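You operate a simulated robot arm through the tools that you are given. There is no shell and no other tool. Be economical: measure what you need, move in short steps, check, and stop when the job is done.

You run a simulated two-armed robot. Do the job below in one go: nothing can be reset, and whatever is moved stays where it is left.

## Task
Wash the brush with the black handle in the glass jar, dab it dry and put it back.
Fine: the brush rack and the jar of water on the finishing bench; all paint out; dab it on the folded blue towel by the jar; back in the same slot; lid back on the jar. The other brushes in the rack stay.

Only the result counts: the job must be done as asked and must still hold three seconds after the hand-in. Knocking over, shifting, dropping, spilling or breaking anything else fails it. A push-on lid holds only when it is set on centred and level and pressed home; a screw cap is set on level and turned clockwise until tight. Flat cloth is picked up by pressing the open fingertips on it (5 to 10 N) and closing them slowly along it; thin cloth reads only 2 to 8 mm in the jaws.

## Robot
Two 7-joint arms with fingered hands on one trunk, on a base that drives. Base frame: it is fixed to the floor where the robot stands at the start and does not move with it; the origin is under the middle of the robot, x ahead of it, y to its left, z up. Lengths are in m, angles in degrees, forces in N, time in s.
The left shoulder is at the start at [0.02, 0.214, 1.444], the right one opposite. With the tool pointing down near the work surface each hand reaches from about 0.1 to 0.52 m from the robot's upright axis, wherever it stands, measured 20 degrees to its own side. Places, roughly: middle slot of the brush rack [0.7, 0.1, 0.9]. Payload 3.3 kg a hand.
The tool frame of a hand sits at the grasp point between the pads (the TCP): z along the fingers, y along the line on which they close. The tips reach 0.026 m beyond it. The gripper opens to 0.132 m. The gripper's body begins 0.073 m behind the TCP. The gripper is a hand of 2 fingers: y runs from the thumb to the fingers, the wrist lies at [0, 0, -0.224] in the tool frame.
Orientation is that of the tool frame in the base frame, as a unit quaternion [x, y, z, w]. With the fingers straight down and closing along the base's y, the tool's x points along the base's -x, its y along +y and its z along -z.

## Interface
- The arms move only by the tool drive_tool. It takes "left_rows", "right_rows" or both (then of equal length, played together; a hand with none holds still); each is a list of rows, each an object (a shift or turn left out is 0) with "travel": the shift along the base's x, y, z in units of 50 mm (1.0 is 50 mm), a list of three; "dr": the turn, a rotation vector about the base's x, y, z in units of 6 degrees (1.0 is 6 degrees), a list of three. In form: [{"travel": [x, y, z], "dr": [ax, ay, az]}, ...]. A call has 1 to 12 rows; each row shifts and turns the commanded pose from where the row before left it. A call with a number of a shift or a turn outside -1 to 1 is refused whole. A row lasts 0.2 s, in which the tool goes at most 0.05 m and 8.6 degrees; a call with a longer step from one row to the next is refused whole. A pose out of reach is approached as far as the arm can. The call stops where the force on the tool passes 40 N (or 10 N more than at its start, if that is more) or the arm is blocked; 0.2 s more then pass. In this call time passes only in rows, and 0.2 s behind the last. The reply holds the time, the measured pose of the TCP, the force on the tool along the base axes, the opening and the grip force, in the units named above and with some noise, with the torque about the TCP (base axes, N m) and any sound that the robot's microphone picked up, and new pictures: "views" is both (left out), scene, wrist or none (wrist: the cameras of the hands that moved).
- Cameras (640 x 400 px; columns grow to the right, rows downward): "scene" is now at [0.0877, 0.0036, 1.601]; the picture's right is [0.18, -0.98, 0.00], its down [-0.74, -0.14, -0.66] and it looks along [0.65, 0.12, -0.75] (base axes); focal length 276 px, centre (320, 200). "left" rides on the left gripper at [-0.066, -0.003, -0.099] in its tool frame; the picture's right is [0.04, -1.00, 0.00], its down [0.83, 0.03, -0.55] and it looks along [0.55, 0.02, 0.83] (tool axes); focal length 261 px, centre (320, 200). "right" rides on the right gripper at [0.066, -0.003, -0.099] in its tool frame; the picture's right is [0.04, 1.00, 0.00], its down [-0.83, 0.03, -0.55] and it looks along [-0.55, 0.02, 0.83] (tool axes); focal length 261 px, centre (320, 200). There is no depth. A picture from a camera that has moved, and an enlarged one, comes with that camera's place and axes in the base frame and with its lens. The place of the scene camera against the robot may be out by one fixed shift of up to 0.012 m in any direction.
- raise_lower(by): slides the trunk up (or, below 0, down) by that many m; the arms and the scene camera ride with it, the base frame stays. It gives what a move gives, with no picture.
- steer(legs): drives the robot by 1 to 6 legs, each [ahead, left, turn to the left] in m, m and degrees, along the robot's own axes; the way and the turn of a leg run together, so that a leg with both is an arc; at most 1.5 m and 180 degrees a leg. The arms and the cameras ride along, it lands a little off, and it stops where it bumps. It gives what a move gives, and a new picture of the scene camera.
- finger_targets(finger1, thumb_bend, hand): sets how far each is bent, from 0 (flat) to 1 (curled in); at 0.3 the hand is open as for a grip, at 0.7 the pads meet at the TCP. One left out holds its place. A second passes; each finger stops where it meets its share of the squeeze, and holds until it gets a number again. It is the only way to open and close the hand. It gives what a move gives, with no picture; readings hold the bend of each and the force on the fingers (four entries, about 0 where the hand has none), thumb and palm.
- turn_head(pan, tilt): turns the head with the scene camera to pan (to the left, within 86 degrees either way) and tilt (down, from -29 to 69), counted from straight ahead of the robot. It gives what a move gives, and a new picture of the scene camera.
- enlarge(camera, box): a new picture of the part [left, top, right, bottom] of that camera's present view, enlarged. The clock stands still meanwhile.
- finish_job(): hands the job in; it is judged then, once.

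Work in short steps. Places have to be worked out from the pictures, the camera data and where the tool is seen: move nearer, look again, correct. Check each grasp and each placing, and mend what went wrong. You have 120 turns and 260 pictures in all, those below and enlarged ones among them. Open the grippers and draw the arms clear of the work before you hand the job in, unless the task says otherwise; then end with one line.

The tools are called after "Call:" as a command line: name --argument value ..., lists and objects as JSON in quotes. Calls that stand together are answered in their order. drive_tool: Moves the arms, as the interface text tells. Its arguments: {"type":"object","properties":{"left_rows":{"type":"array","items":{"type":"object","properties":{"travel":{"type":"array","items":{"type":"number"}},"dr":{"type":"array","items":{"type":"number"}}}}},"right_rows":{"type":"array","items":{"type":"object","properties":{"travel":{"type":"array","items":{"type":"number"}},"dr":{"type":"array","items":{"type":"number"}}}}},"views":{"type":"string","enum":["both","scene","wrist","none"]}},"required":[]} The other tools are called the same way: raise_lower (by) slides the trunk up or down; finger_targets (finger1, thumb_bend, hand) moves the fingers one by one; steer (legs) drives the base; turn_head (pan, tilt) turns the head that bears the scene camera; enlarge (camera, box) takes an enlarged picture of a part of a camera's view; finish_job () hands the job in.

At the start:

```text
t: 0.0
left_tool_pos: [0.4203, 0.2901, 1.3271]
left_tool_rot: [0.0, 1.0, 0.001, 0.0]
left_force: [-0.5, -0.4, -0.5]
left_moment: [-0.01, -0.02, 0.02]
left_width: 0.1319
left_grip_force: 0.1
left_shape: jaw
left_bend: [0.3, 0.3]
left_finger forces: [0.0, 0.0, 0.0, 0.0, 0.0, 0.0]
right_tool_pos: [0.3983, -0.0912, 1.2999]
right_tool_rot: [0.0, 1.0, 0.0, 0.0]
right_force: [0.0, -0.8, 0.5]
right_moment: [0.03, 0.0, 0.0]
right_width: 0.1319
right_grip_force: 0.0
right_shape: jaw
right_bend: [0.3, 0.3]
right_finger forces: [0.1, 0.0, 0.0, 0.0, 0.0, 0.1]
trunk travel left (down, up): [-0.725, 0.036]
robot x, y, heading: [0.0002, -0.0009, 0.1]
head pan, tilt: [10.6, 48.8]
```

scene: 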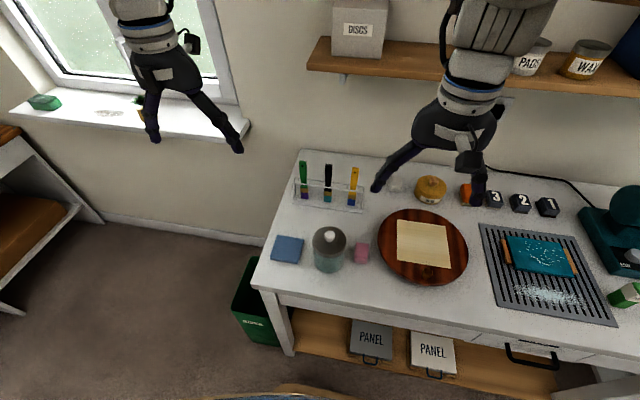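
right: 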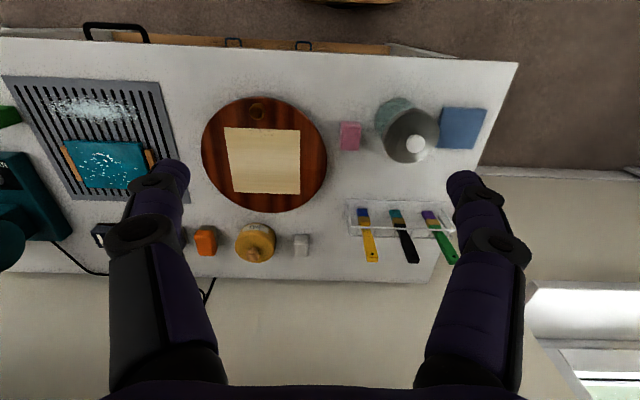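
left: 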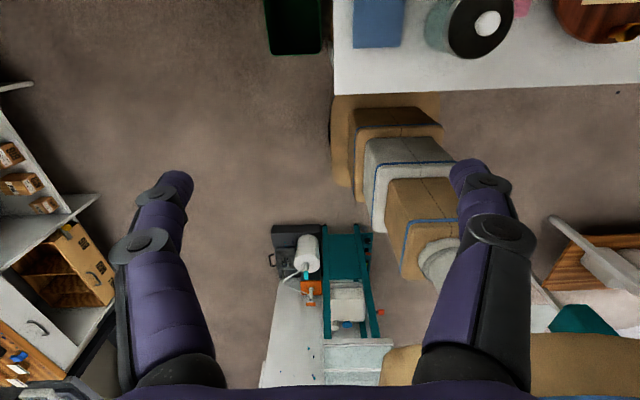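

I see the rack with three brushes (the black one in the middle), a lidded jar and the blue towel. I'll enlarge that area for detail.

Call:
enlarge --camera "scene" --box '[250, 140, 410, 280]'

Call:
enlarge --camera "right" --box '[320, 80, 500, 280]'

```text
2.86 times, centred on (330, 210) of scene
camera zoom: at [0.0877, 0.0036, 1.601], right [0.18, -0.98, 0.0], down [-0.74, -0.14, -0.66], along [0.65, 0.12, -0.75], focal length 789 px, centre (291, 171)
```

zoom: 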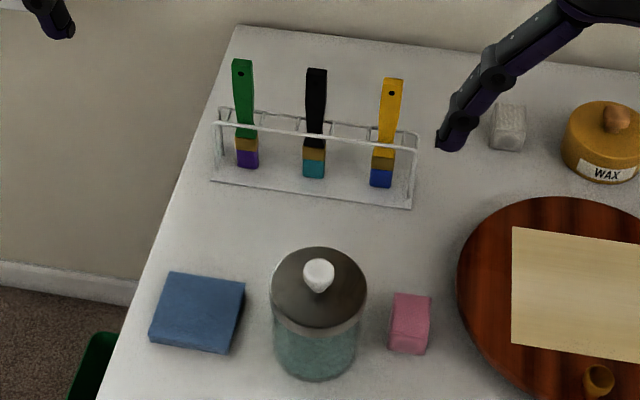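

```text
2.00 times, centred on (410, 180) of right
camera zoom: at [0.3329, -0.0939, 1.3994], right [-0.04, 1.0, 0.0], down [0.83, 0.03, 0.55], along [0.55, 0.02, -0.83], focal length 521 px, centre (140, 240)
```

zoom: 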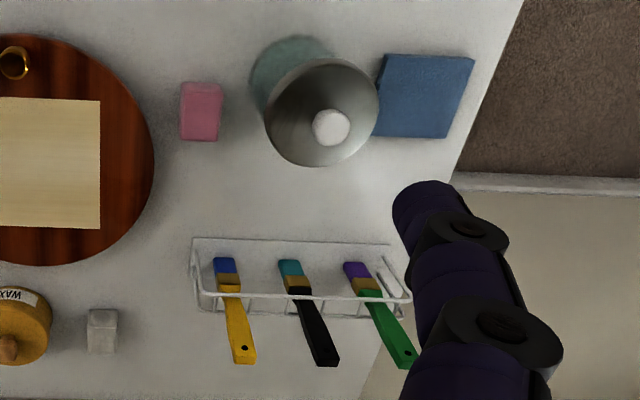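

Triangulating the two views: black brush ≈ (0.685, 0.09), top z≈1.07, jar ≈ (0.473, 0.053), lid top ≈1.0, bench edge x≈0.36. The rack is out of reach, so I drive ahead a little.

Call:
steer --legs '[[0.15, 0.0, 0.0]]'

```text
t: 1.3
left_tool_pos: [0.5292, 0.2894, 1.3268]
left_tool_rot: [0.0, 1.0, 0.0, -0.002]
left_force: [0.5, -1.4, -0.2]
left_moment: [0.0, 0.02, 0.02]
left_width: 0.1323
left_grip_force: 0.0
left_shape: jaw
left_bend: [0.3, 0.3]
left_finger forces: [0.1, 0.0, 0.0, 0.0, 0.0, 0.1]
right_tool_pos: [0.5055, -0.0904, 1.2979]
right_tool_rot: [0.001, 1.0, 0.001, -0.001]
right_force: [-1.1, -0.7, -0.4]
right_moment: [0.01, 0.02, 0.01]
right_width: 0.1318
right_grip_force: 0.0
right_shape: jaw
right_bend: [0.3, 0.3]
right_finger forces: [0.0, 0.0, 0.0, 0.1, 0.0, 0.1]
trunk travel left (down, up): [-0.725, 0.036]
robot x, y, heading: [0.1059, 0.002, 0.0]
head pan, tilt: [10.6, 48.8]
stopped in leg 1: the robot was blocked; the commanded pose is now the measured one
camera scene: at [0.196, 0.0039, 1.6008], right [0.18, -0.98, 0.0], down [-0.74, -0.14, -0.66], along [0.65, 0.12, -0.75], focal length 276 px, centre (320, 200)
```

scene: 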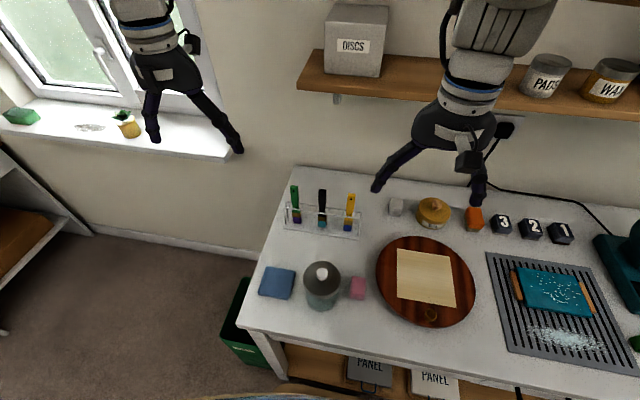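

The base is blocked at x≈0.106, against the bench front. I'll back off 1.5 cm, then turn right 15° to bring the left shoulder nearer the rack.

Call:
steer --legs '[[-0.015, 0.0, 0.0], [0.0, 0.0, -15.0]]'

Call:
raise_lower --by -0.12

Call:
turn_head --pan 25 --tilt 55

```text
t: 3.0
left_tool_pos: [0.5713, 0.1697, 1.3263]
left_tool_rot: [0.131, 0.991, 0.0, -0.001]
left_force: [-0.5, -0.3, 0.1]
left_moment: [-0.03, 0.05, -0.06]
left_width: 0.1321
left_grip_force: 0.0
left_shape: jaw
left_bend: [0.3, 0.3]
left_finger forces: [0.0, 0.1, 0.0, 0.0, 0.0, 0.0]
right_tool_pos: [0.4521, -0.1919, 1.3001]
right_tool_rot: [0.131, 0.991, 0.0, -0.001]
right_force: [-0.4, 0.8, 0.7]
right_moment: [0.03, -0.02, -0.02]
right_width: 0.1321
right_grip_force: 0.0
right_shape: jaw
right_bend: [0.3, 0.3]
right_finger forces: [0.0, 0.0, 0.1, 0.0, 0.0, 0.1]
trunk travel left (down, up): [-0.725, 0.036]
robot x, y, heading: [0.0893, -0.0013, -14.9]
head pan, tilt: [10.6, 48.8]
camera scene: at [0.1786, -0.0195, 1.601], right [-0.08, -1.0, 0.0], down [-0.75, 0.06, -0.66], along [0.66, -0.05, -0.75], focal length 276 px, centre (320, 200)
```

scene: 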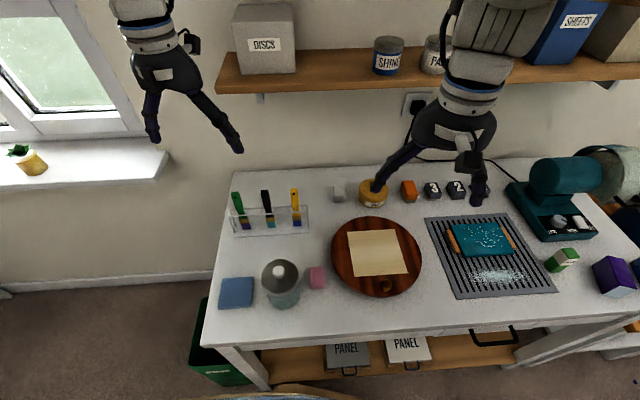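

```text
t: 4.5
left_tool_pos: [0.5711, 0.1702, 1.2071]
left_tool_rot: [0.129, 0.992, 0.0, 0.0]
left_force: [0.0, -0.2, -1.2]
left_moment: [-0.01, -0.01, 0.01]
left_width: 0.1319
left_grip_force: 0.2
left_shape: jaw
left_bend: [0.3, 0.3]
left_finger forces: [0.0, 0.1, 0.0, 0.0, 0.0, 0.0]
right_tool_pos: [0.4505, -0.1909, 1.1805]
right_tool_rot: [0.131, 0.991, 0.0, 0.0]
right_force: [-0.2, 0.5, 0.6]
right_moment: [0.0, 0.0, 0.0]
right_width: 0.1318
right_grip_force: 0.1
right_shape: jaw
right_bend: [0.3, 0.3]
right_finger forces: [0.1, 0.0, 0.1, 0.0, 0.1, 0.1]
trunk travel left (down, up): [-0.605, 0.156]
robot x, y, heading: [0.0875, 0.0009, -15.0]
head pan, tilt: [10.6, 48.8]
```

```text
t: 5.2
left_tool_pos: [0.5713, 0.1723, 1.207]
left_tool_rot: [0.13, 0.991, 0.0, -0.001]
left_force: [0.7, 0.7, -0.9]
left_moment: [0.02, 0.0, -0.05]
left_width: 0.1318
left_grip_force: 0.0
left_shape: jaw
left_bend: [0.3, 0.3]
left_finger forces: [0.0, 0.0, 0.0, 0.0, 0.1, 0.1]
right_tool_pos: [0.4517, -0.1901, 1.1795]
right_tool_rot: [0.132, 0.991, 0.0, -0.001]
right_force: [0.0, -0.6, 0.1]
right_moment: [-0.02, 0.05, 0.0]
right_width: 0.1321
right_grip_force: 0.0
right_shape: jaw
right_bend: [0.3, 0.3]
right_finger forces: [0.1, 0.0, 0.0, 0.0, 0.1, 0.0]
trunk travel left (down, up): [-0.605, 0.156]
robot x, y, heading: [0.0916, -0.001, -15.2]
head pan, tilt: [25.0, 55.0]
camera scene: at [0.1728, -0.0015, 1.4729], right [0.17, -0.98, 0.0], down [-0.81, -0.14, -0.57], along [0.56, 0.1, -0.82], focal length 276 px, centre (320, 200)
```

scene: 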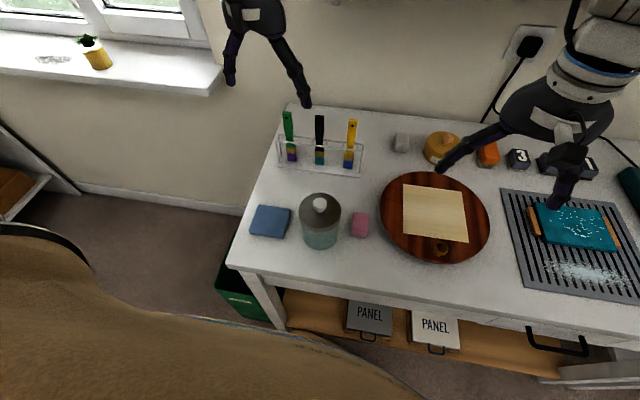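

The left hand is clear of the rack. I'll zoom on the jar and rack to refine positions.

Call:
enlarge --camera "scene" --box '[240, 170, 400, 270]'

Call:
enlarge --camera "scene" --box '[260, 95, 388, 185]'

Call:
drive_tool --left_rows '[{"travel": [0, 0.5, 0.6], "dr": [0, 0, 0]}]' --right_rows '[{"travel": [0, 0, 0.0], "dr": [0, 0, 0]}]' --views "wrist"

```text
4.00 times, centred on (320, 220) of scene
camera zoom: at [0.1728, -0.0015, 1.4729], right [0.17, -0.98, 0.0], down [-0.81, -0.14, -0.57], along [0.56, 0.1, -0.82], focal length 1105 px, centre (320, 120)
```

zoom: 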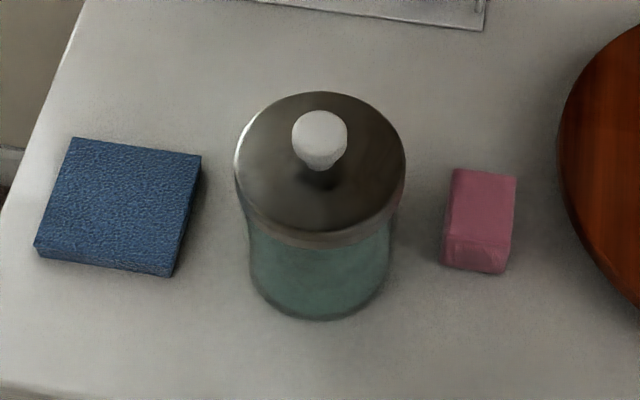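

```text
4.44 times, centred on (324, 140) of scene
camera zoom: at [0.1728, -0.0015, 1.4729], right [0.17, -0.98, 0.0], down [-0.81, -0.14, -0.57], along [0.56, 0.1, -0.82], focal length 1228 px, centre (302, 467)
```

zoom: 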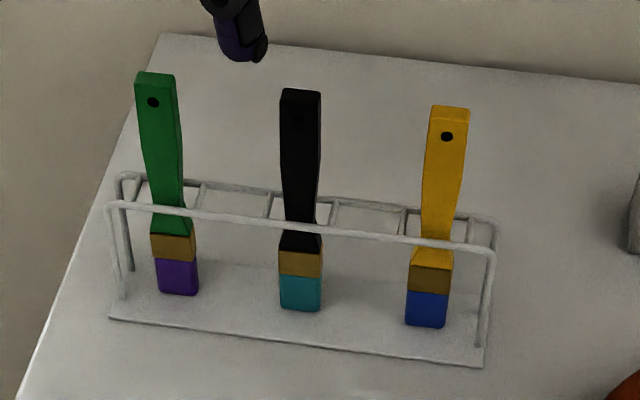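

```text
t: 5.6
left_tool_pos: [0.5701, 0.1955, 1.2371]
left_tool_rot: [0.132, 0.991, 0.0, 0.0]
left_force: [-0.7, 0.8, -0.3]
left_moment: [0.02, 0.02, -0.01]
left_width: 0.1319
left_grip_force: 0.2
left_shape: jaw
left_bend: [0.3, 0.3]
left_finger forces: [0.1, 0.0, 0.0, 0.1, 0.0, 0.1]
right_tool_pos: [0.4505, -0.1907, 1.1799]
right_tool_rot: [0.132, 0.991, 0.001, -0.001]
right_force: [0.3, 0.3, 0.0]
right_moment: [-0.02, 0.0, -0.02]
right_width: 0.1319
right_grip_force: 0.2
right_shape: jaw
right_bend: [0.3, 0.3]
right_finger forces: [0.0, 0.0, 0.1, 0.1, 0.0, 0.0]
trunk travel left (down, up): [-0.605, 0.156]
robot x, y, heading: [0.0873, -0.0016, -14.9]
head pan, tilt: [25.0, 55.0]
camera right: at [0.3859, -0.1767, 1.2795], right [0.22, 0.98, 0.0], down [0.81, -0.18, 0.55], along [0.54, -0.12, -0.83], focal length 261 px, centre (320, 200)
camera left: at [0.6322, 0.1764, 1.3357], right [-0.3, -0.95, 0.0], down [-0.79, 0.25, 0.55], along [-0.53, 0.16, -0.83], focal length 261 px, centre (320, 200)
```

right: 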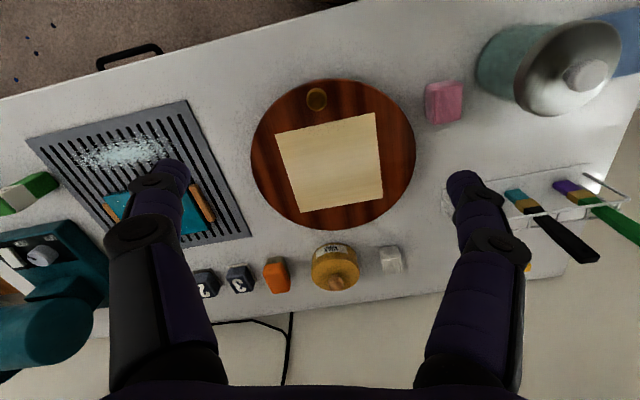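
left: 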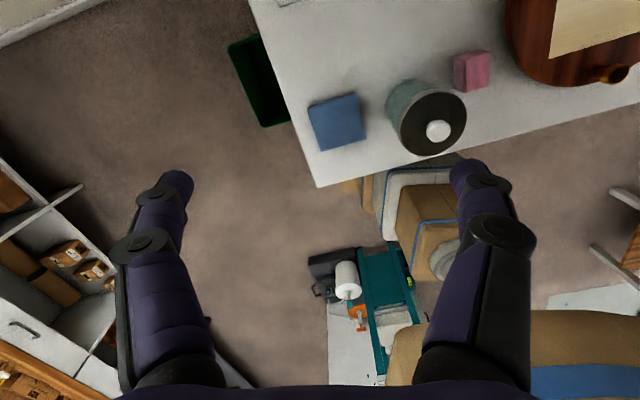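

The knob comes out at ≈(0.474, 0.054, ~1.02), and the rack is aligned with y. I'll part-close the right hand and bring it above the knob, moving the left hand aside.

Call:
finger_targets --hand "right" --finger1 0.48 --thumb_bend 0.48

Call:
drive_tool --left_rows '[{"travel": [0, 0.8, 0]}, {"travel": [0, 0.8, 0]}, {"travel": [0, 0.8, 0]}, {"travel": [0, 0.4, 0]}, {"travel": [0, 0, 0]}, {"travel": [0, 0, 0]}]' --right_rows '[{"travel": [0.1, 0.8, 0]}, {"travel": [0.1, 0.8, 0]}, {"travel": [0.1, 0.8, 0]}, {"travel": [0.1, 0.8, 0]}, {"travel": [0.05, 0.8, 0]}, {"travel": [0, 0.6, 0]}]' --views "both"

```text
t: 6.6
left_tool_pos: [0.571, 0.1948, 1.2367]
left_tool_rot: [0.13, 0.992, 0.0, 0.0]
left_force: [0.9, -0.8, 0.3]
left_moment: [-0.01, 0.0, 0.04]
left_width: 0.132
left_grip_force: 0.1
left_shape: jaw
left_bend: [0.3, 0.3]
left_finger forces: [0.0, 0.1, 0.0, 0.0, 0.1, 0.0]
right_tool_pos: [0.4505, -0.1906, 1.1805]
right_tool_rot: [0.132, 0.991, 0.0, 0.001]
right_force: [-0.2, 0.1, 0.1]
right_moment: [0.0, -0.01, 0.04]
right_width: 0.0739
right_grip_force: 0.1
right_shape: fingers
right_bend: [0.48, 0.48]
right_finger forces: [0.1, 0.0, 0.0, 0.1, 0.1, 0.0]
trunk travel left (down, up): [-0.605, 0.156]
robot x, y, heading: [0.0903, -0.0004, -14.9]
head pan, tilt: [25.0, 55.0]
```

```text
t: 8.2
left_tool_pos: [0.5709, 0.3331, 1.2342]
left_tool_rot: [0.131, 0.991, -0.001, 0.002]
left_force: [0.0, 0.2, -0.7]
left_moment: [0.03, 0.02, 0.0]
left_width: 0.1319
left_grip_force: 0.0
left_shape: jaw
left_bend: [0.3, 0.3]
left_finger forces: [0.0, 0.1, 0.0, 0.0, 0.0, 0.0]
right_tool_pos: [0.4159, -0.0493, 1.1692]
right_tool_rot: [0.183, 0.981, 0.038, -0.054]
right_force: [0.2, -0.3, 0.3]
right_moment: [-0.06, 0.01, -0.02]
right_width: 0.0735
right_grip_force: 0.0
right_shape: fingers
right_bend: [0.48, 0.48]
right_finger forces: [0.0, 0.0, 0.0, 0.1, 0.0, 0.1]
right hand out of reach, approached as far as the arm can: row 4, 5, 6
trunk travel left (down, up): [-0.605, 0.156]
robot x, y, heading: [0.09, -0.0009, -15.0]
head pan, tilt: [25.0, 55.0]
stopped in row 6 (right hand): the arm was blocked; the commanded pose is now the measured one
camera scene: at [0.173, -0.0016, 1.4729], right [0.17, -0.98, 0.0], down [-0.81, -0.14, -0.57], along [0.56, 0.1, -0.82], focal length 276 px, centre (320, 200)
camera right: at [0.3628, -0.0381, 1.275], right [0.32, 0.94, 0.06], down [0.84, -0.32, 0.45], along [0.44, -0.09, -0.89], focal length 261 px, centre (320, 200)
camera left: at [0.6328, 0.3148, 1.3333], right [-0.3, -0.95, 0.0], down [-0.8, 0.25, 0.55], along [-0.53, 0.16, -0.84], focal length 261 px, centre (320, 200)
```

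scene: 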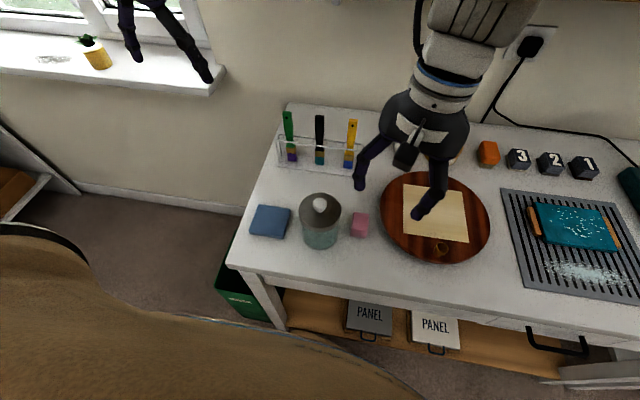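
right: 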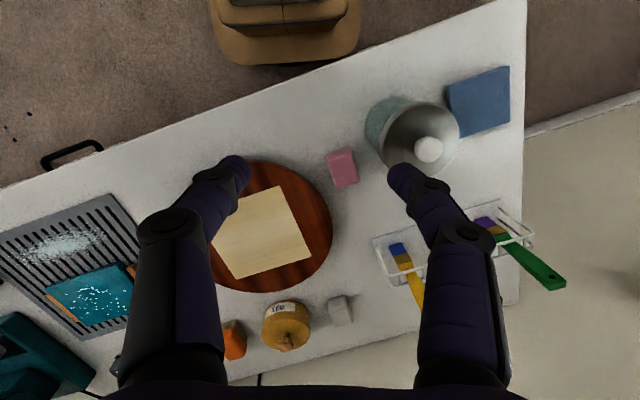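
left: 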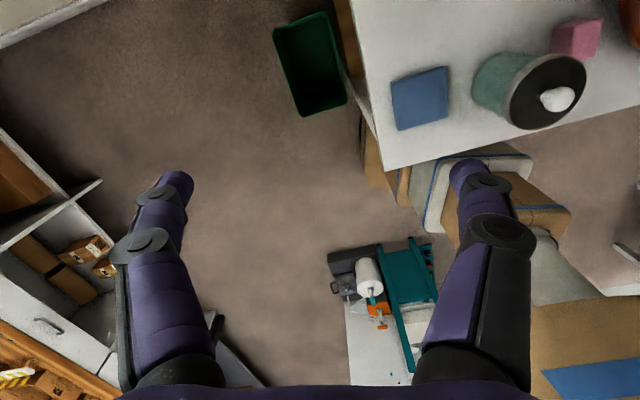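

The right arm can't reach the jar from here, so the left hand will do everything and park the lid on free bench space. I withdraw the right hand and bring the left above the knob.

Call:
finger_targets --hand "left" --finger1 0.48 --thumb_bend 0.48

Call:
drive_tool --right_rows '[{"travel": [0, -0.7, 0.2]}, {"travel": [0, -0.7, 0.2]}, {"travel": [0, -0.7, 0.2]}, {"travel": [0, -0.7, 0.2]}, {"travel": [0, -0.7, 0]}, {"travel": [0, -0.7, 0]}, {"travel": [0, 0, 0]}, {"travel": [0, 0, 0]}]' --left_rows '[{"travel": [0, 0, 0]}, {"travel": [-0.28, -0.8, -0.1]}, {"travel": [-0.28, -0.8, -0.1]}, {"travel": [-0.28, -0.8, -0.1]}, {"travel": [-0.28, -0.8, -0.1]}, {"travel": [-0.28, -0.8, -0.1]}, {"travel": [-0.28, -0.8, -0.1]}, {"travel": [-0.26, -0.78, -0.1]}]' --views "both"

```text
t: 9.2
left_tool_pos: [0.571, 0.3341, 1.2353]
left_tool_rot: [0.13, 0.991, 0.0, 0.001]
left_force: [0.3, -0.5, 0.1]
left_moment: [-0.02, -0.01, -0.04]
left_width: 0.074
left_grip_force: 0.0
left_shape: fingers
left_bend: [0.48, 0.48]
left_finger forces: [0.0, 0.1, 0.1, 0.0, 0.0, 0.0]
right_tool_pos: [0.4152, -0.0485, 1.169]
right_tool_rot: [0.183, 0.981, 0.039, -0.053]
right_force: [0.0, -0.1, 0.0]
right_moment: [-0.02, 0.02, -0.02]
right_width: 0.0734
right_grip_force: 0.1
right_shape: fingers
right_bend: [0.48, 0.48]
right_finger forces: [0.1, 0.0, 0.0, 0.0, 0.0, 0.0]
trunk travel left (down, up): [-0.605, 0.156]
robot x, y, heading: [0.0886, 0.0011, -15.0]
head pan, tilt: [25.0, 55.0]
```

```text
t: 11.0
left_tool_pos: [0.4735, 0.0518, 1.1988]
left_tool_rot: [0.13, 0.992, 0.001, 0.001]
left_force: [-1.0, -0.4, 0.2]
left_moment: [0.06, 0.04, 0.03]
left_width: 0.0734
left_grip_force: 0.1
left_shape: fingers
left_bend: [0.48, 0.48]
left_finger forces: [0.0, 0.1, 0.0, 0.0, 0.0, 0.0]
right_tool_pos: [0.4142, -0.2565, 1.2069]
right_tool_rot: [0.18, 0.982, 0.038, -0.053]
right_force: [0.3, -0.3, 0.5]
right_moment: [0.02, 0.01, 0.0]
right_width: 0.0734
right_grip_force: 0.1
right_shape: fingers
right_bend: [0.48, 0.48]
right_finger forces: [0.0, 0.1, 0.0, 0.0, 0.0, 0.0]
trunk travel left (down, up): [-0.605, 0.156]
robot x, y, heading: [0.0885, -0.0007, -14.9]
head pan, tilt: [25.0, 55.0]
camera scene: at [0.1724, -0.0033, 1.4729], right [0.17, -0.98, 0.0], down [-0.81, -0.14, -0.57], along [0.56, 0.1, -0.82], focal length 276 px, centre (320, 200)
camera right: at [0.3609, -0.2477, 1.3121], right [0.32, 0.95, 0.06], down [0.84, -0.31, 0.45], along [0.45, -0.09, -0.89], focal length 261 px, centre (320, 200)
camera left: at [0.5354, 0.033, 1.2974], right [-0.3, -0.95, 0.0], down [-0.8, 0.25, 0.55], along [-0.53, 0.16, -0.83], focal length 261 px, centre (320, 200)
```

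scene: 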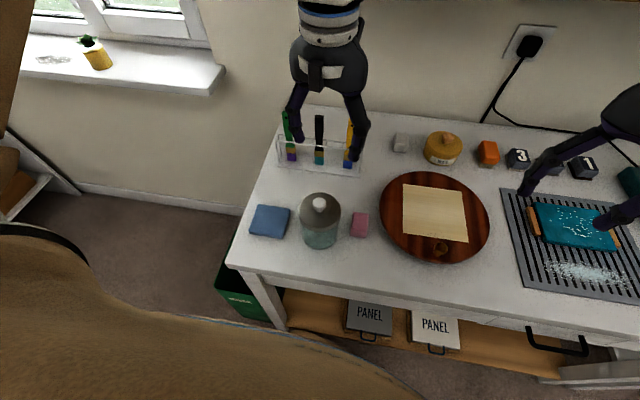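
right: 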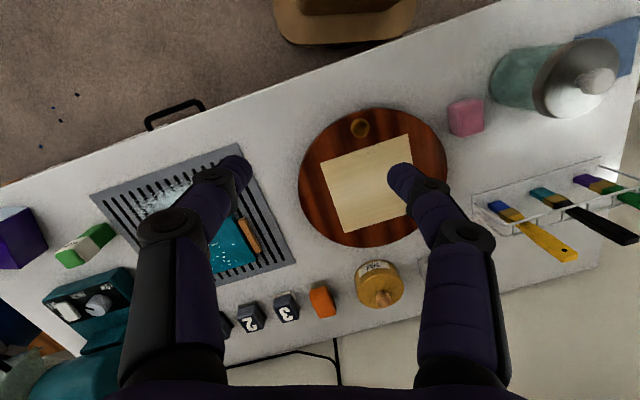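
left: 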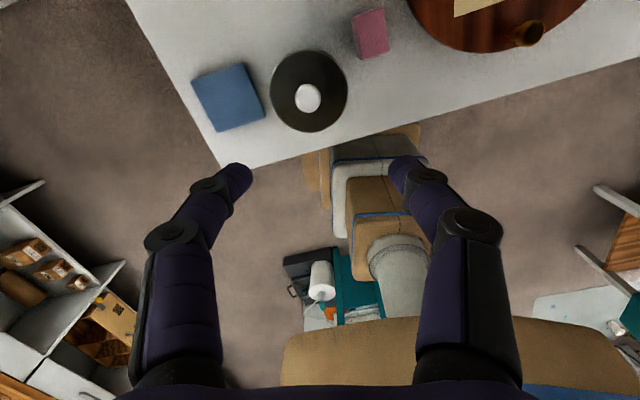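

The wrist camera puts the knob at ≈(0.482, 0.061, 1.02), so the scene camera is off by about 1 cm. I shift and come down closer.

Call:
drive_tool --left_rows '[{"travel": [0.15, 0.18, -0.7]}, {"travel": [0, 0, -0.7]}, {"travel": [0, 0, -0.6]}]' --views "both"

```text
t: 11.8
left_tool_pos: [0.4814, 0.0643, 1.0984]
left_tool_rot: [0.131, 0.991, 0.0, 0.002]
left_force: [-0.3, -0.4, 0.3]
left_moment: [0.02, 0.06, -0.02]
left_width: 0.0737
left_grip_force: 0.1
left_shape: fingers
left_bend: [0.48, 0.48]
left_finger forces: [0.0, 0.0, 0.0, 0.0, 0.0, 0.1]
right_tool_pos: [0.4143, -0.257, 1.2069]
right_tool_rot: [0.18, 0.982, 0.036, -0.054]
right_force: [0.2, -0.3, -0.3]
right_moment: [0.01, 0.01, -0.05]
right_width: 0.0733
right_grip_force: 0.0
right_shape: fingers
right_bend: [0.48, 0.48]
right_finger forces: [0.1, 0.0, 0.1, 0.1, 0.0, 0.0]
trunk travel left (down, up): [-0.605, 0.156]
robot x, y, heading: [0.0891, -0.0002, -14.9]
head pan, tilt: [25.0, 55.0]
camera scene: at [0.1734, -0.0011, 1.4728], right [0.17, -0.98, 0.0], down [-0.81, -0.14, -0.57], along [0.56, 0.1, -0.82], focal length 276 px, centre (320, 200)
camera left: at [0.5431, 0.0454, 1.1975], right [-0.3, -0.95, 0.0], down [-0.8, 0.25, 0.55], along [-0.53, 0.16, -0.83], focal length 261 px, centre (320, 200)
```

scene: 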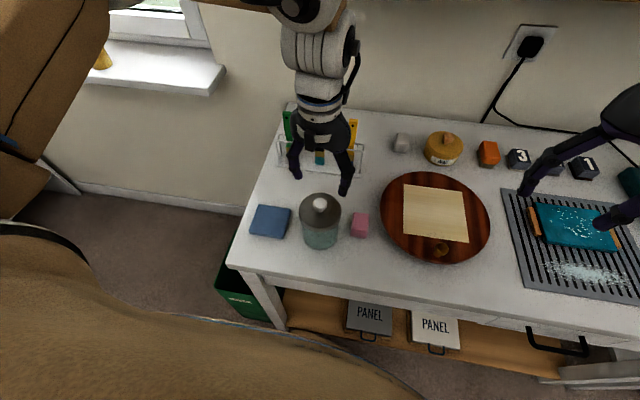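
left: 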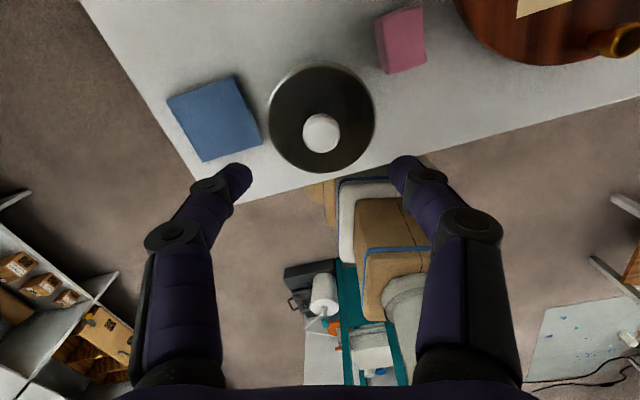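

Knob ≈(0.483, 0.062), with the lid plate near z≈0.985. I descend to TCP z≈1.018.

Call:
drive_tool --left_rows '[{"travel": [0.03, -0.03, -0.6]}, {"travel": [0, 0, -0.5]}, {"travel": [0, 0, -0.3]}, {"travel": [0, 0, -0.2]}]' --views "both"

Call:
enlarge --camera "scene" --box '[260, 150, 388, 250]'

```text
t: 12.8
left_tool_pos: [0.4818, 0.0622, 1.0202]
left_tool_rot: [0.131, 0.991, 0.0, 0.002]
left_force: [0.1, 1.1, 0.9]
left_moment: [0.02, 0.02, -0.02]
left_width: 0.0737
left_grip_force: 0.7
left_shape: fingers
left_bend: [0.48, 0.48]
left_finger forces: [0.4, 0.0, 0.1, 0.1, 0.5, 0.0]
right_tool_pos: [0.4135, -0.2563, 1.2064]
right_tool_rot: [0.18, 0.982, 0.038, -0.054]
right_force: [0.1, 0.7, 0.3]
right_moment: [0.0, 0.0, 0.01]
right_width: 0.0733
right_grip_force: 0.2
right_shape: fingers
right_bend: [0.48, 0.48]
right_finger forces: [0.0, 0.1, 0.1, 0.0, 0.0, 0.0]
trunk travel left (down, up): [-0.605, 0.156]
robot x, y, heading: [0.0897, -0.0024, -15.0]
head pan, tilt: [25.0, 55.0]
camera scene: at [0.1727, -0.0014, 1.4729], right [0.17, -0.98, 0.0], down [-0.81, -0.14, -0.57], along [0.56, 0.1, -0.82], focal length 276 px, centre (320, 200)
camera left: at [0.5443, 0.0438, 1.119], right [-0.3, -0.95, 0.0], down [-0.8, 0.25, 0.55], along [-0.53, 0.16, -0.83], focal length 261 px, centre (320, 200)
```

scene: 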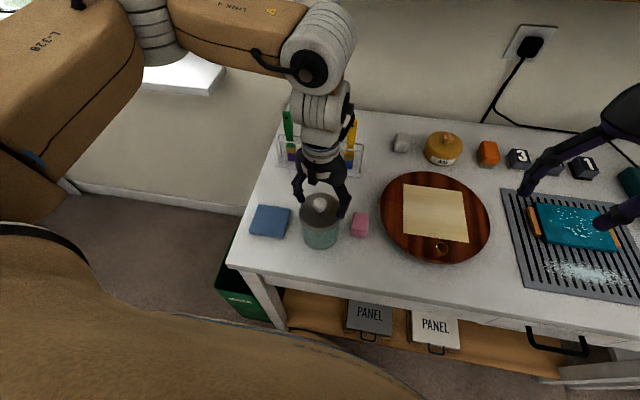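
left: 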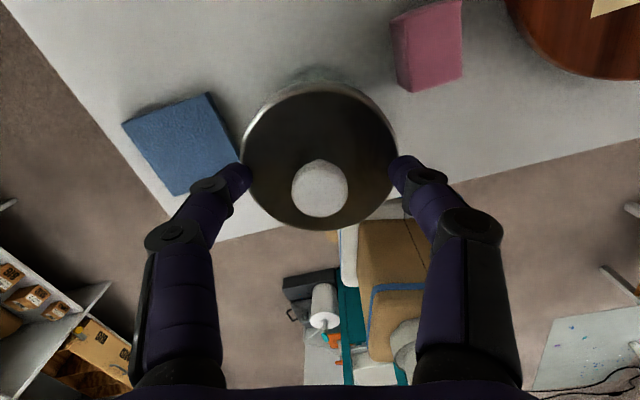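

```text
4.00 times, centred on (324, 200) of scene
camera zoom: at [0.1727, -0.0014, 1.4729], right [0.17, -0.98, 0.0], down [-0.81, -0.14, -0.57], along [0.56, 0.1, -0.82], focal length 1105 px, centre (304, 200)
```

zoom: 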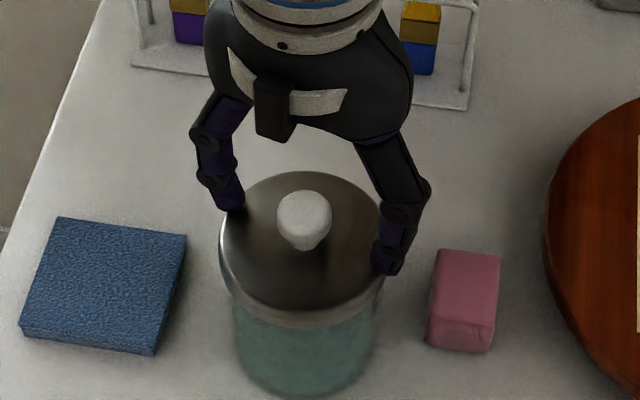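

Slight finger contact may be the tips touching the lid plate. I raise 3 mm and close on the knob.

Call:
drive_tool --left_rows '[{"travel": [0, 0, 0.06]}]' --views "none"

Call:
finger_targets --hand "left" --finger1 0.7 --thumb_bend 0.7

Call:
enlarge --camera "left" --box '[160, 50, 480, 250]'

```text
t: 13.2
left_tool_pos: [0.4829, 0.0628, 1.0229]
left_tool_rot: [0.131, 0.991, 0.0, 0.001]
left_force: [-0.6, 0.0, 0.3]
left_moment: [0.01, -0.02, -0.03]
left_width: 0.0735
left_grip_force: 0.1
left_shape: fingers
left_bend: [0.48, 0.48]
left_finger forces: [0.1, 0.0, 0.1, 0.0, 0.0, 0.0]
right_tool_pos: [0.4131, -0.2559, 1.2059]
right_tool_rot: [0.179, 0.982, 0.037, -0.053]
right_force: [0.2, 0.5, 1.4]
right_moment: [0.0, 0.03, -0.02]
right_width: 0.0733
right_grip_force: 0.0
right_shape: fingers
right_bend: [0.48, 0.48]
right_finger forces: [0.1, 0.1, 0.0, 0.0, 0.0, 0.0]
trunk travel left (down, up): [-0.605, 0.156]
robot x, y, heading: [0.0857, 0.0035, -15.2]
head pan, tilt: [25.0, 55.0]
```

```text
t: 14.2
left_tool_pos: [0.4824, 0.0626, 1.0216]
left_tool_rot: [0.131, 0.991, -0.001, 0.002]
left_force: [0.2, -0.2, -0.1]
left_moment: [-0.01, -0.01, 0.0]
left_width: 0.022
left_grip_force: 4.8
left_shape: fingers
left_bend: [0.63, 0.67]
left_finger forces: [5.4, 0.0, 0.0, 0.0, 6.3, 0.1]
right_tool_pos: [0.4145, -0.2565, 1.2063]
right_tool_rot: [0.178, 0.982, 0.037, -0.053]
right_force: [0.0, 1.3, 0.1]
right_moment: [-0.02, 0.02, 0.01]
right_width: 0.0736
right_grip_force: 0.1
right_shape: fingers
right_bend: [0.48, 0.48]
right_finger forces: [0.0, 0.0, 0.0, 0.0, 0.0, 0.0]
trunk travel left (down, up): [-0.605, 0.156]
robot x, y, heading: [0.091, 0.0007, -14.6]
head pan, tilt: [25.0, 55.0]
heard: snap
```

```text
2.00 times, centred on (320, 150) of left
camera zoom: at [0.5445, 0.0434, 1.1219], right [-0.3, -0.95, 0.0], down [-0.8, 0.25, 0.55], along [-0.53, 0.16, -0.84], focal length 521 px, centre (320, 300)
```

zoom: 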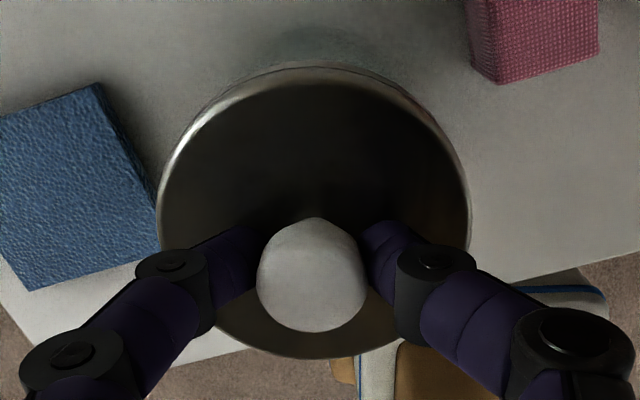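

The knob is gripped (22 mm) and I heard a "snap", so the lid may already be loose. I lift slowly 1 cm and check.

Call:
drive_tool --left_rows '[{"travel": [0, 0, 0.08]}, {"travel": [0, 0, 0.12]}]' --views "none"

Call:
enlarge --camera "scene" --box '[260, 150, 388, 250]'

```text
t: 14.8
left_tool_pos: [0.4816, 0.0617, 1.033]
left_tool_rot: [0.13, 0.991, 0.0, 0.002]
left_force: [0.1, 0.0, -0.8]
left_moment: [-0.01, -0.04, 0.0]
left_width: 0.022
left_grip_force: 6.1
left_shape: fingers
left_bend: [0.63, 0.67]
left_finger forces: [5.4, 0.1, 0.1, 0.0, 6.3, 0.0]
right_tool_pos: [0.413, -0.256, 1.2071]
right_tool_rot: [0.179, 0.982, 0.036, -0.054]
right_force: [0.3, -0.1, -0.1]
right_moment: [0.01, -0.05, 0.0]
right_width: 0.0732
right_grip_force: 0.2
right_shape: fingers
right_bend: [0.48, 0.48]
right_finger forces: [0.0, 0.0, 0.0, 0.1, 0.1, 0.0]
trunk travel left (down, up): [-0.605, 0.156]
robot x, y, heading: [0.0899, 0.0002, -14.9]
head pan, tilt: [25.0, 55.0]
```

```text
4.00 times, centred on (324, 200) of scene
camera zoom: at [0.1727, -0.0015, 1.4729], right [0.17, -0.98, 0.0], down [-0.81, -0.14, -0.57], along [0.56, 0.1, -0.82], focal length 1105 px, centre (304, 200)
```

zoom: 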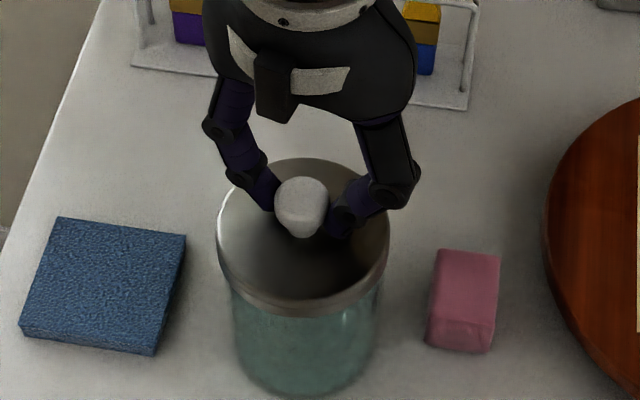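

The lid came off cleanly and the jar stayed put. I'll carry the lid to the free spot at ≈(0.582, 0.04), stopping just above the bench.

Call:
drive_tool --left_rows '[{"travel": [0, 0, 0.7]}, {"travel": [0, 0, 0.7]}, {"travel": [0.5, -0.11, 0.1]}, {"travel": [0.5, -0.11, 0]}, {"travel": [0.5, -0.11, 0]}, {"travel": [0.5, -0.11, 0]}, {"travel": [0, 0, -0.6]}, {"travel": [0, 0, -0.6]}, {"travel": [0, 0, -0.6]}, {"travel": [0, 0, -0.6]}]' --views "both"

Call:
enlarge --camera "scene" --box '[250, 100, 410, 250]'

```text
t: 17.0
left_tool_pos: [0.5844, 0.0404, 0.9849]
left_tool_rot: [0.13, 0.991, 0.0, 0.002]
left_force: [-0.6, -0.6, 0.1]
left_moment: [-0.02, 0.01, -0.02]
left_width: 0.0221
left_grip_force: 5.5
left_shape: fingers
left_bend: [0.63, 0.67]
left_finger forces: [5.3, 0.1, 0.0, 0.1, 6.1, 0.1]
right_tool_pos: [0.4142, -0.2571, 1.2064]
right_tool_rot: [0.179, 0.982, 0.038, -0.054]
right_force: [0.2, -0.5, 0.7]
right_moment: [0.01, 0.02, 0.02]
right_width: 0.0733
right_grip_force: 0.1
right_shape: fingers
right_bend: [0.48, 0.48]
right_finger forces: [0.0, 0.0, 0.0, 0.0, 0.0, 0.1]
trunk travel left (down, up): [-0.605, 0.156]
robot x, y, heading: [0.0865, -0.0013, -14.8]
head pan, tilt: [25.0, 55.0]
camera scene: at [0.1732, -0.0015, 1.4729], right [0.17, -0.98, 0.0], down [-0.81, -0.14, -0.57], along [0.56, 0.1, -0.82], focal length 276 px, centre (320, 200)
camera left: at [0.6455, 0.0215, 1.0847], right [-0.3, -0.95, 0.0], down [-0.8, 0.25, 0.55], along [-0.53, 0.16, -0.84], focal length 261 px, centre (320, 200)
```

scene: 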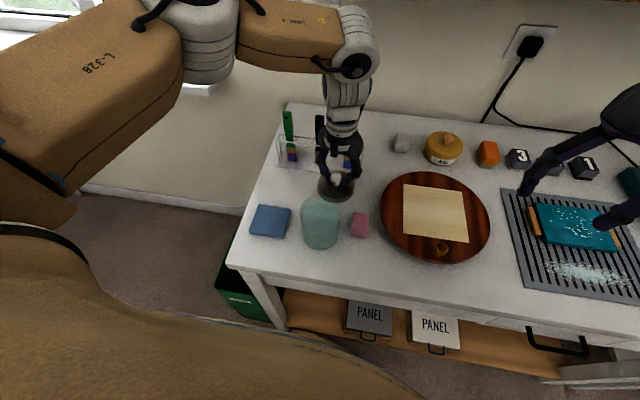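
left: 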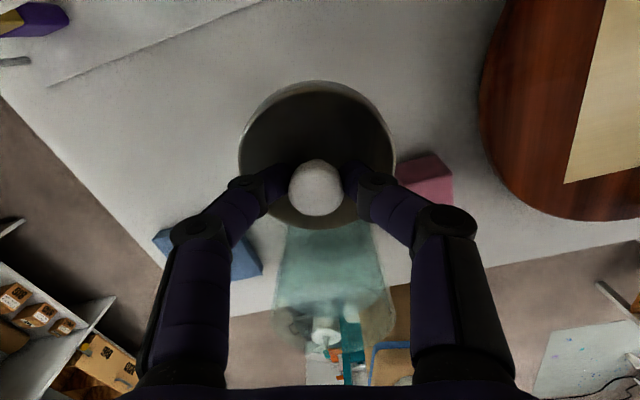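

```text
2.67 times, centred on (330, 175) of scene
camera zoom: at [0.1732, -0.0015, 1.4729], right [0.17, -0.98, 0.0], down [-0.81, -0.14, -0.57], along [0.56, 0.1, -0.82], focal length 736 px, centre (293, 267)
```

zoom: 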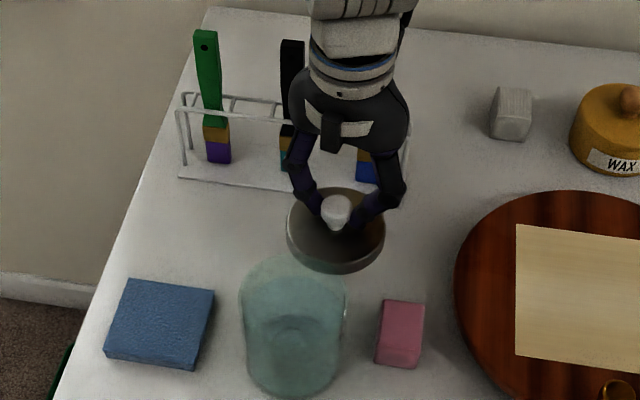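

The lid hangs level above a clear spot. I lower in small steps toward contact.

Call:
drive_tool --left_rows '[{"travel": [0, 0, -0.4]}, {"travel": [0, 0, -0.2]}, {"travel": [0, 0, -0.1]}]' --views "wrist"

```text
t: 17.8
left_tool_pos: [0.5838, 0.0427, 0.9515]
left_tool_rot: [0.13, 0.991, -0.001, 0.002]
left_force: [-0.8, -0.6, -0.5]
left_moment: [0.0, -0.01, -0.01]
left_width: 0.0218
left_grip_force: 5.9
left_shape: fingers
left_bend: [0.63, 0.67]
left_finger forces: [5.2, 0.0, 0.0, 0.0, 6.1, 0.1]
right_tool_pos: [0.4154, -0.2564, 1.2061]
right_tool_rot: [0.179, 0.982, 0.037, -0.053]
right_force: [0.1, 0.4, 0.3]
right_moment: [0.01, 0.0, 0.04]
right_width: 0.0734
right_grip_force: 0.0
right_shape: fingers
right_bend: [0.48, 0.48]
right_finger forces: [0.1, 0.0, 0.0, 0.1, 0.1, 0.1]
trunk travel left (down, up): [-0.605, 0.156]
robot x, y, heading: [0.0925, -0.0002, -15.1]
head pan, tilt: [25.0, 55.0]
camera left: at [0.6451, 0.0223, 1.0507], right [-0.3, -0.95, 0.0], down [-0.8, 0.25, 0.55], along [-0.53, 0.16, -0.84], focal length 261 px, centre (320, 200)
```

left: 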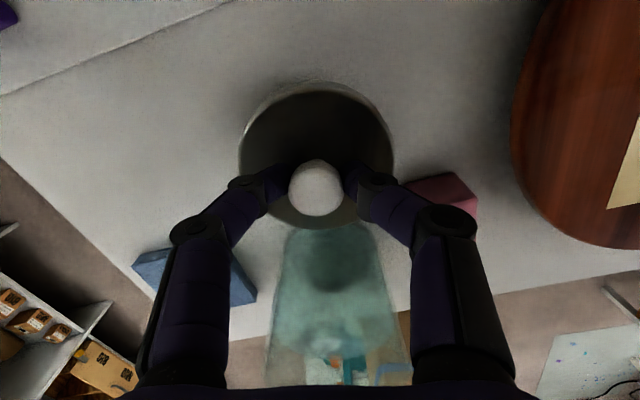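

No contact yet at TCP 0.9515; I continue down gently.

Call:
drive_tool --left_rows '[{"travel": [0, 0, -0.08]}, {"travel": [0, 0, -0.06]}]' --views "none"

```text
t: 18.4
left_tool_pos: [0.5835, 0.042, 0.9443]
left_tool_rot: [0.131, 0.991, 0.0, 0.002]
left_force: [0.2, -0.3, -0.4]
left_moment: [0.01, 0.0, 0.01]
left_width: 0.0214
left_grip_force: 5.4
left_shape: fingers
left_bend: [0.63, 0.67]
left_finger forces: [5.2, 0.0, 0.0, 0.1, 6.2, 0.0]
right_tool_pos: [0.4138, -0.2555, 1.2072]
right_tool_rot: [0.178, 0.982, 0.037, -0.054]
right_force: [0.7, -0.5, -0.2]
right_moment: [0.0, 0.02, 0.01]
right_width: 0.0735
right_grip_force: 0.1
right_shape: fingers
right_bend: [0.48, 0.48]
right_finger forces: [0.0, 0.0, 0.0, 0.0, 0.1, 0.0]
trunk travel left (down, up): [-0.605, 0.156]
robot x, y, heading: [0.0888, -0.0011, -14.7]
head pan, tilt: [25.0, 55.0]
```

Still free; I go on in small steps.

Call:
drive_tool --left_rows '[{"travel": [0, 0, -0.06]}, {"travel": [0, 0, -0.06]}]' --views "none"

Call:
drive_tool --left_rows '[{"travel": [0, 0, -0.06]}, {"travel": [0, 0, -0.04]}]' --views "none"

Call:
enlarge --camera "scene" --box '[290, 120, 386, 220]'

```text
t: 19.0
left_tool_pos: [0.5833, 0.0402, 0.9388]
left_tool_rot: [0.131, 0.991, 0.0, 0.001]
left_force: [0.5, -0.7, -0.5]
left_moment: [-0.02, 0.03, -0.01]
left_width: 0.0219
left_grip_force: 5.5
left_shape: fingers
left_bend: [0.63, 0.67]
left_finger forces: [5.2, 0.0, 0.0, 0.0, 6.1, 0.1]
right_tool_pos: [0.4142, -0.2565, 1.2059]
right_tool_rot: [0.179, 0.982, 0.037, -0.054]
right_force: [-0.5, -0.4, -0.2]
right_moment: [-0.01, -0.02, 0.01]
right_width: 0.0732
right_grip_force: 0.0
right_shape: fingers
right_bend: [0.48, 0.48]
right_finger forces: [0.1, 0.0, 0.0, 0.0, 0.0, 0.0]
trunk travel left (down, up): [-0.605, 0.156]
robot x, y, heading: [0.0918, -0.0022, -15.0]
head pan, tilt: [25.0, 55.0]
```

```text
t: 19.6
left_tool_pos: [0.583, 0.0408, 0.9326]
left_tool_rot: [0.131, 0.991, 0.0, 0.001]
left_force: [0.0, -0.1, -0.5]
left_moment: [0.02, -0.03, -0.02]
left_width: 0.0216
left_grip_force: 5.7
left_shape: fingers
left_bend: [0.63, 0.67]
left_finger forces: [5.2, 0.0, 0.1, 0.0, 6.1, 0.0]
right_tool_pos: [0.4135, -0.256, 1.2065]
right_tool_rot: [0.179, 0.982, 0.037, -0.053]
right_force: [-0.2, -0.1, 0.1]
right_moment: [0.02, -0.01, 0.01]
right_width: 0.0732
right_grip_force: 0.0
right_shape: fingers
right_bend: [0.48, 0.48]
right_finger forces: [0.1, 0.0, 0.0, 0.0, 0.1, 0.1]
trunk travel left (down, up): [-0.605, 0.156]
robot x, y, heading: [0.0869, -0.0024, -14.7]
head pan, tilt: [25.0, 55.0]
```

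```text
4.00 times, centred on (338, 170) of scene
camera zoom: at [0.1727, -0.0015, 1.4729], right [0.17, -0.98, 0.0], down [-0.81, -0.14, -0.57], along [0.56, 0.1, -0.82], focal length 1105 px, centre (248, 320)
```

zoom: 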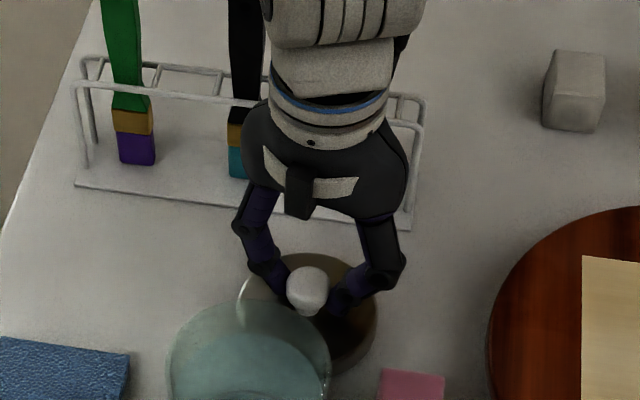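

Close to the bench now; more small steps.

Call:
drive_tool --left_rows '[{"travel": [0, 0, -0.05]}, {"travel": [0, 0, -0.05]}]' --views "none"

Call:
drive_tool --left_rows '[{"travel": [0, 0, -0.05]}, {"travel": [0, 0, -0.05]}]' --views "wrist"

```text
t: 20.2
left_tool_pos: [0.5834, 0.0411, 0.9297]
left_tool_rot: [0.132, 0.991, 0.0, 0.002]
left_force: [-1.0, 0.4, -1.0]
left_moment: [-0.03, -0.01, 0.03]
left_width: 0.022
left_grip_force: 5.3
left_shape: fingers
left_bend: [0.63, 0.67]
left_finger forces: [5.2, 0.1, 0.0, 0.0, 6.1, 0.0]
right_tool_pos: [0.4137, -0.2561, 1.206]
right_tool_rot: [0.179, 0.982, 0.036, -0.053]
right_force: [-0.6, -0.1, 0.2]
right_moment: [-0.01, 0.01, 0.03]
right_width: 0.0733
right_grip_force: 0.1
right_shape: fingers
right_bend: [0.48, 0.48]
right_finger forces: [0.1, 0.1, 0.0, 0.0, 0.0, 0.0]
trunk travel left (down, up): [-0.605, 0.156]
robot x, y, heading: [0.0929, -0.0012, -15.0]
head pan, tilt: [25.0, 55.0]
```

```text
t: 20.8
left_tool_pos: [0.5824, 0.0407, 0.9247]
left_tool_rot: [0.131, 0.991, 0.0, 0.002]
left_force: [0.2, -0.4, -0.2]
left_moment: [0.01, -0.03, 0.02]
left_width: 0.0216
left_grip_force: 5.7
left_shape: fingers
left_bend: [0.63, 0.67]
left_finger forces: [5.1, 0.1, 0.1, 0.1, 6.1, 0.0]
right_tool_pos: [0.4134, -0.257, 1.2078]
right_tool_rot: [0.179, 0.982, 0.036, -0.054]
right_force: [-0.1, -0.1, 0.2]
right_moment: [0.04, 0.0, 0.02]
right_width: 0.0736
right_grip_force: 0.0
right_shape: fingers
right_bend: [0.48, 0.48]
right_finger forces: [0.0, 0.0, 0.0, 0.1, 0.1, 0.1]
trunk travel left (down, up): [-0.605, 0.156]
robot x, y, heading: [0.0904, -0.0006, -14.9]
head pan, tilt: [25.0, 55.0]
camera left: at [0.6444, 0.022, 1.0238], right [-0.3, -0.95, 0.0], down [-0.8, 0.25, 0.55], along [-0.52, 0.16, -0.84], focal length 261 px, centre (320, 200)
```

left: 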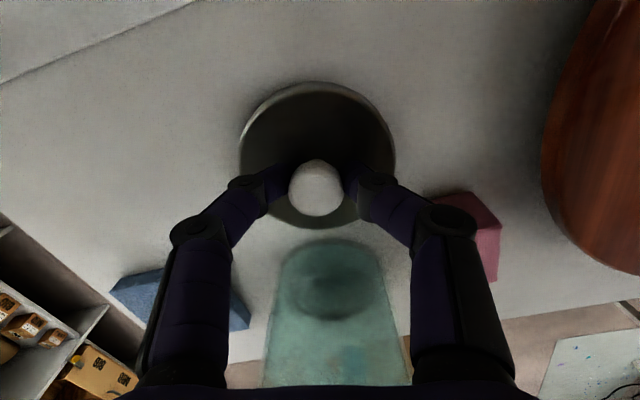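

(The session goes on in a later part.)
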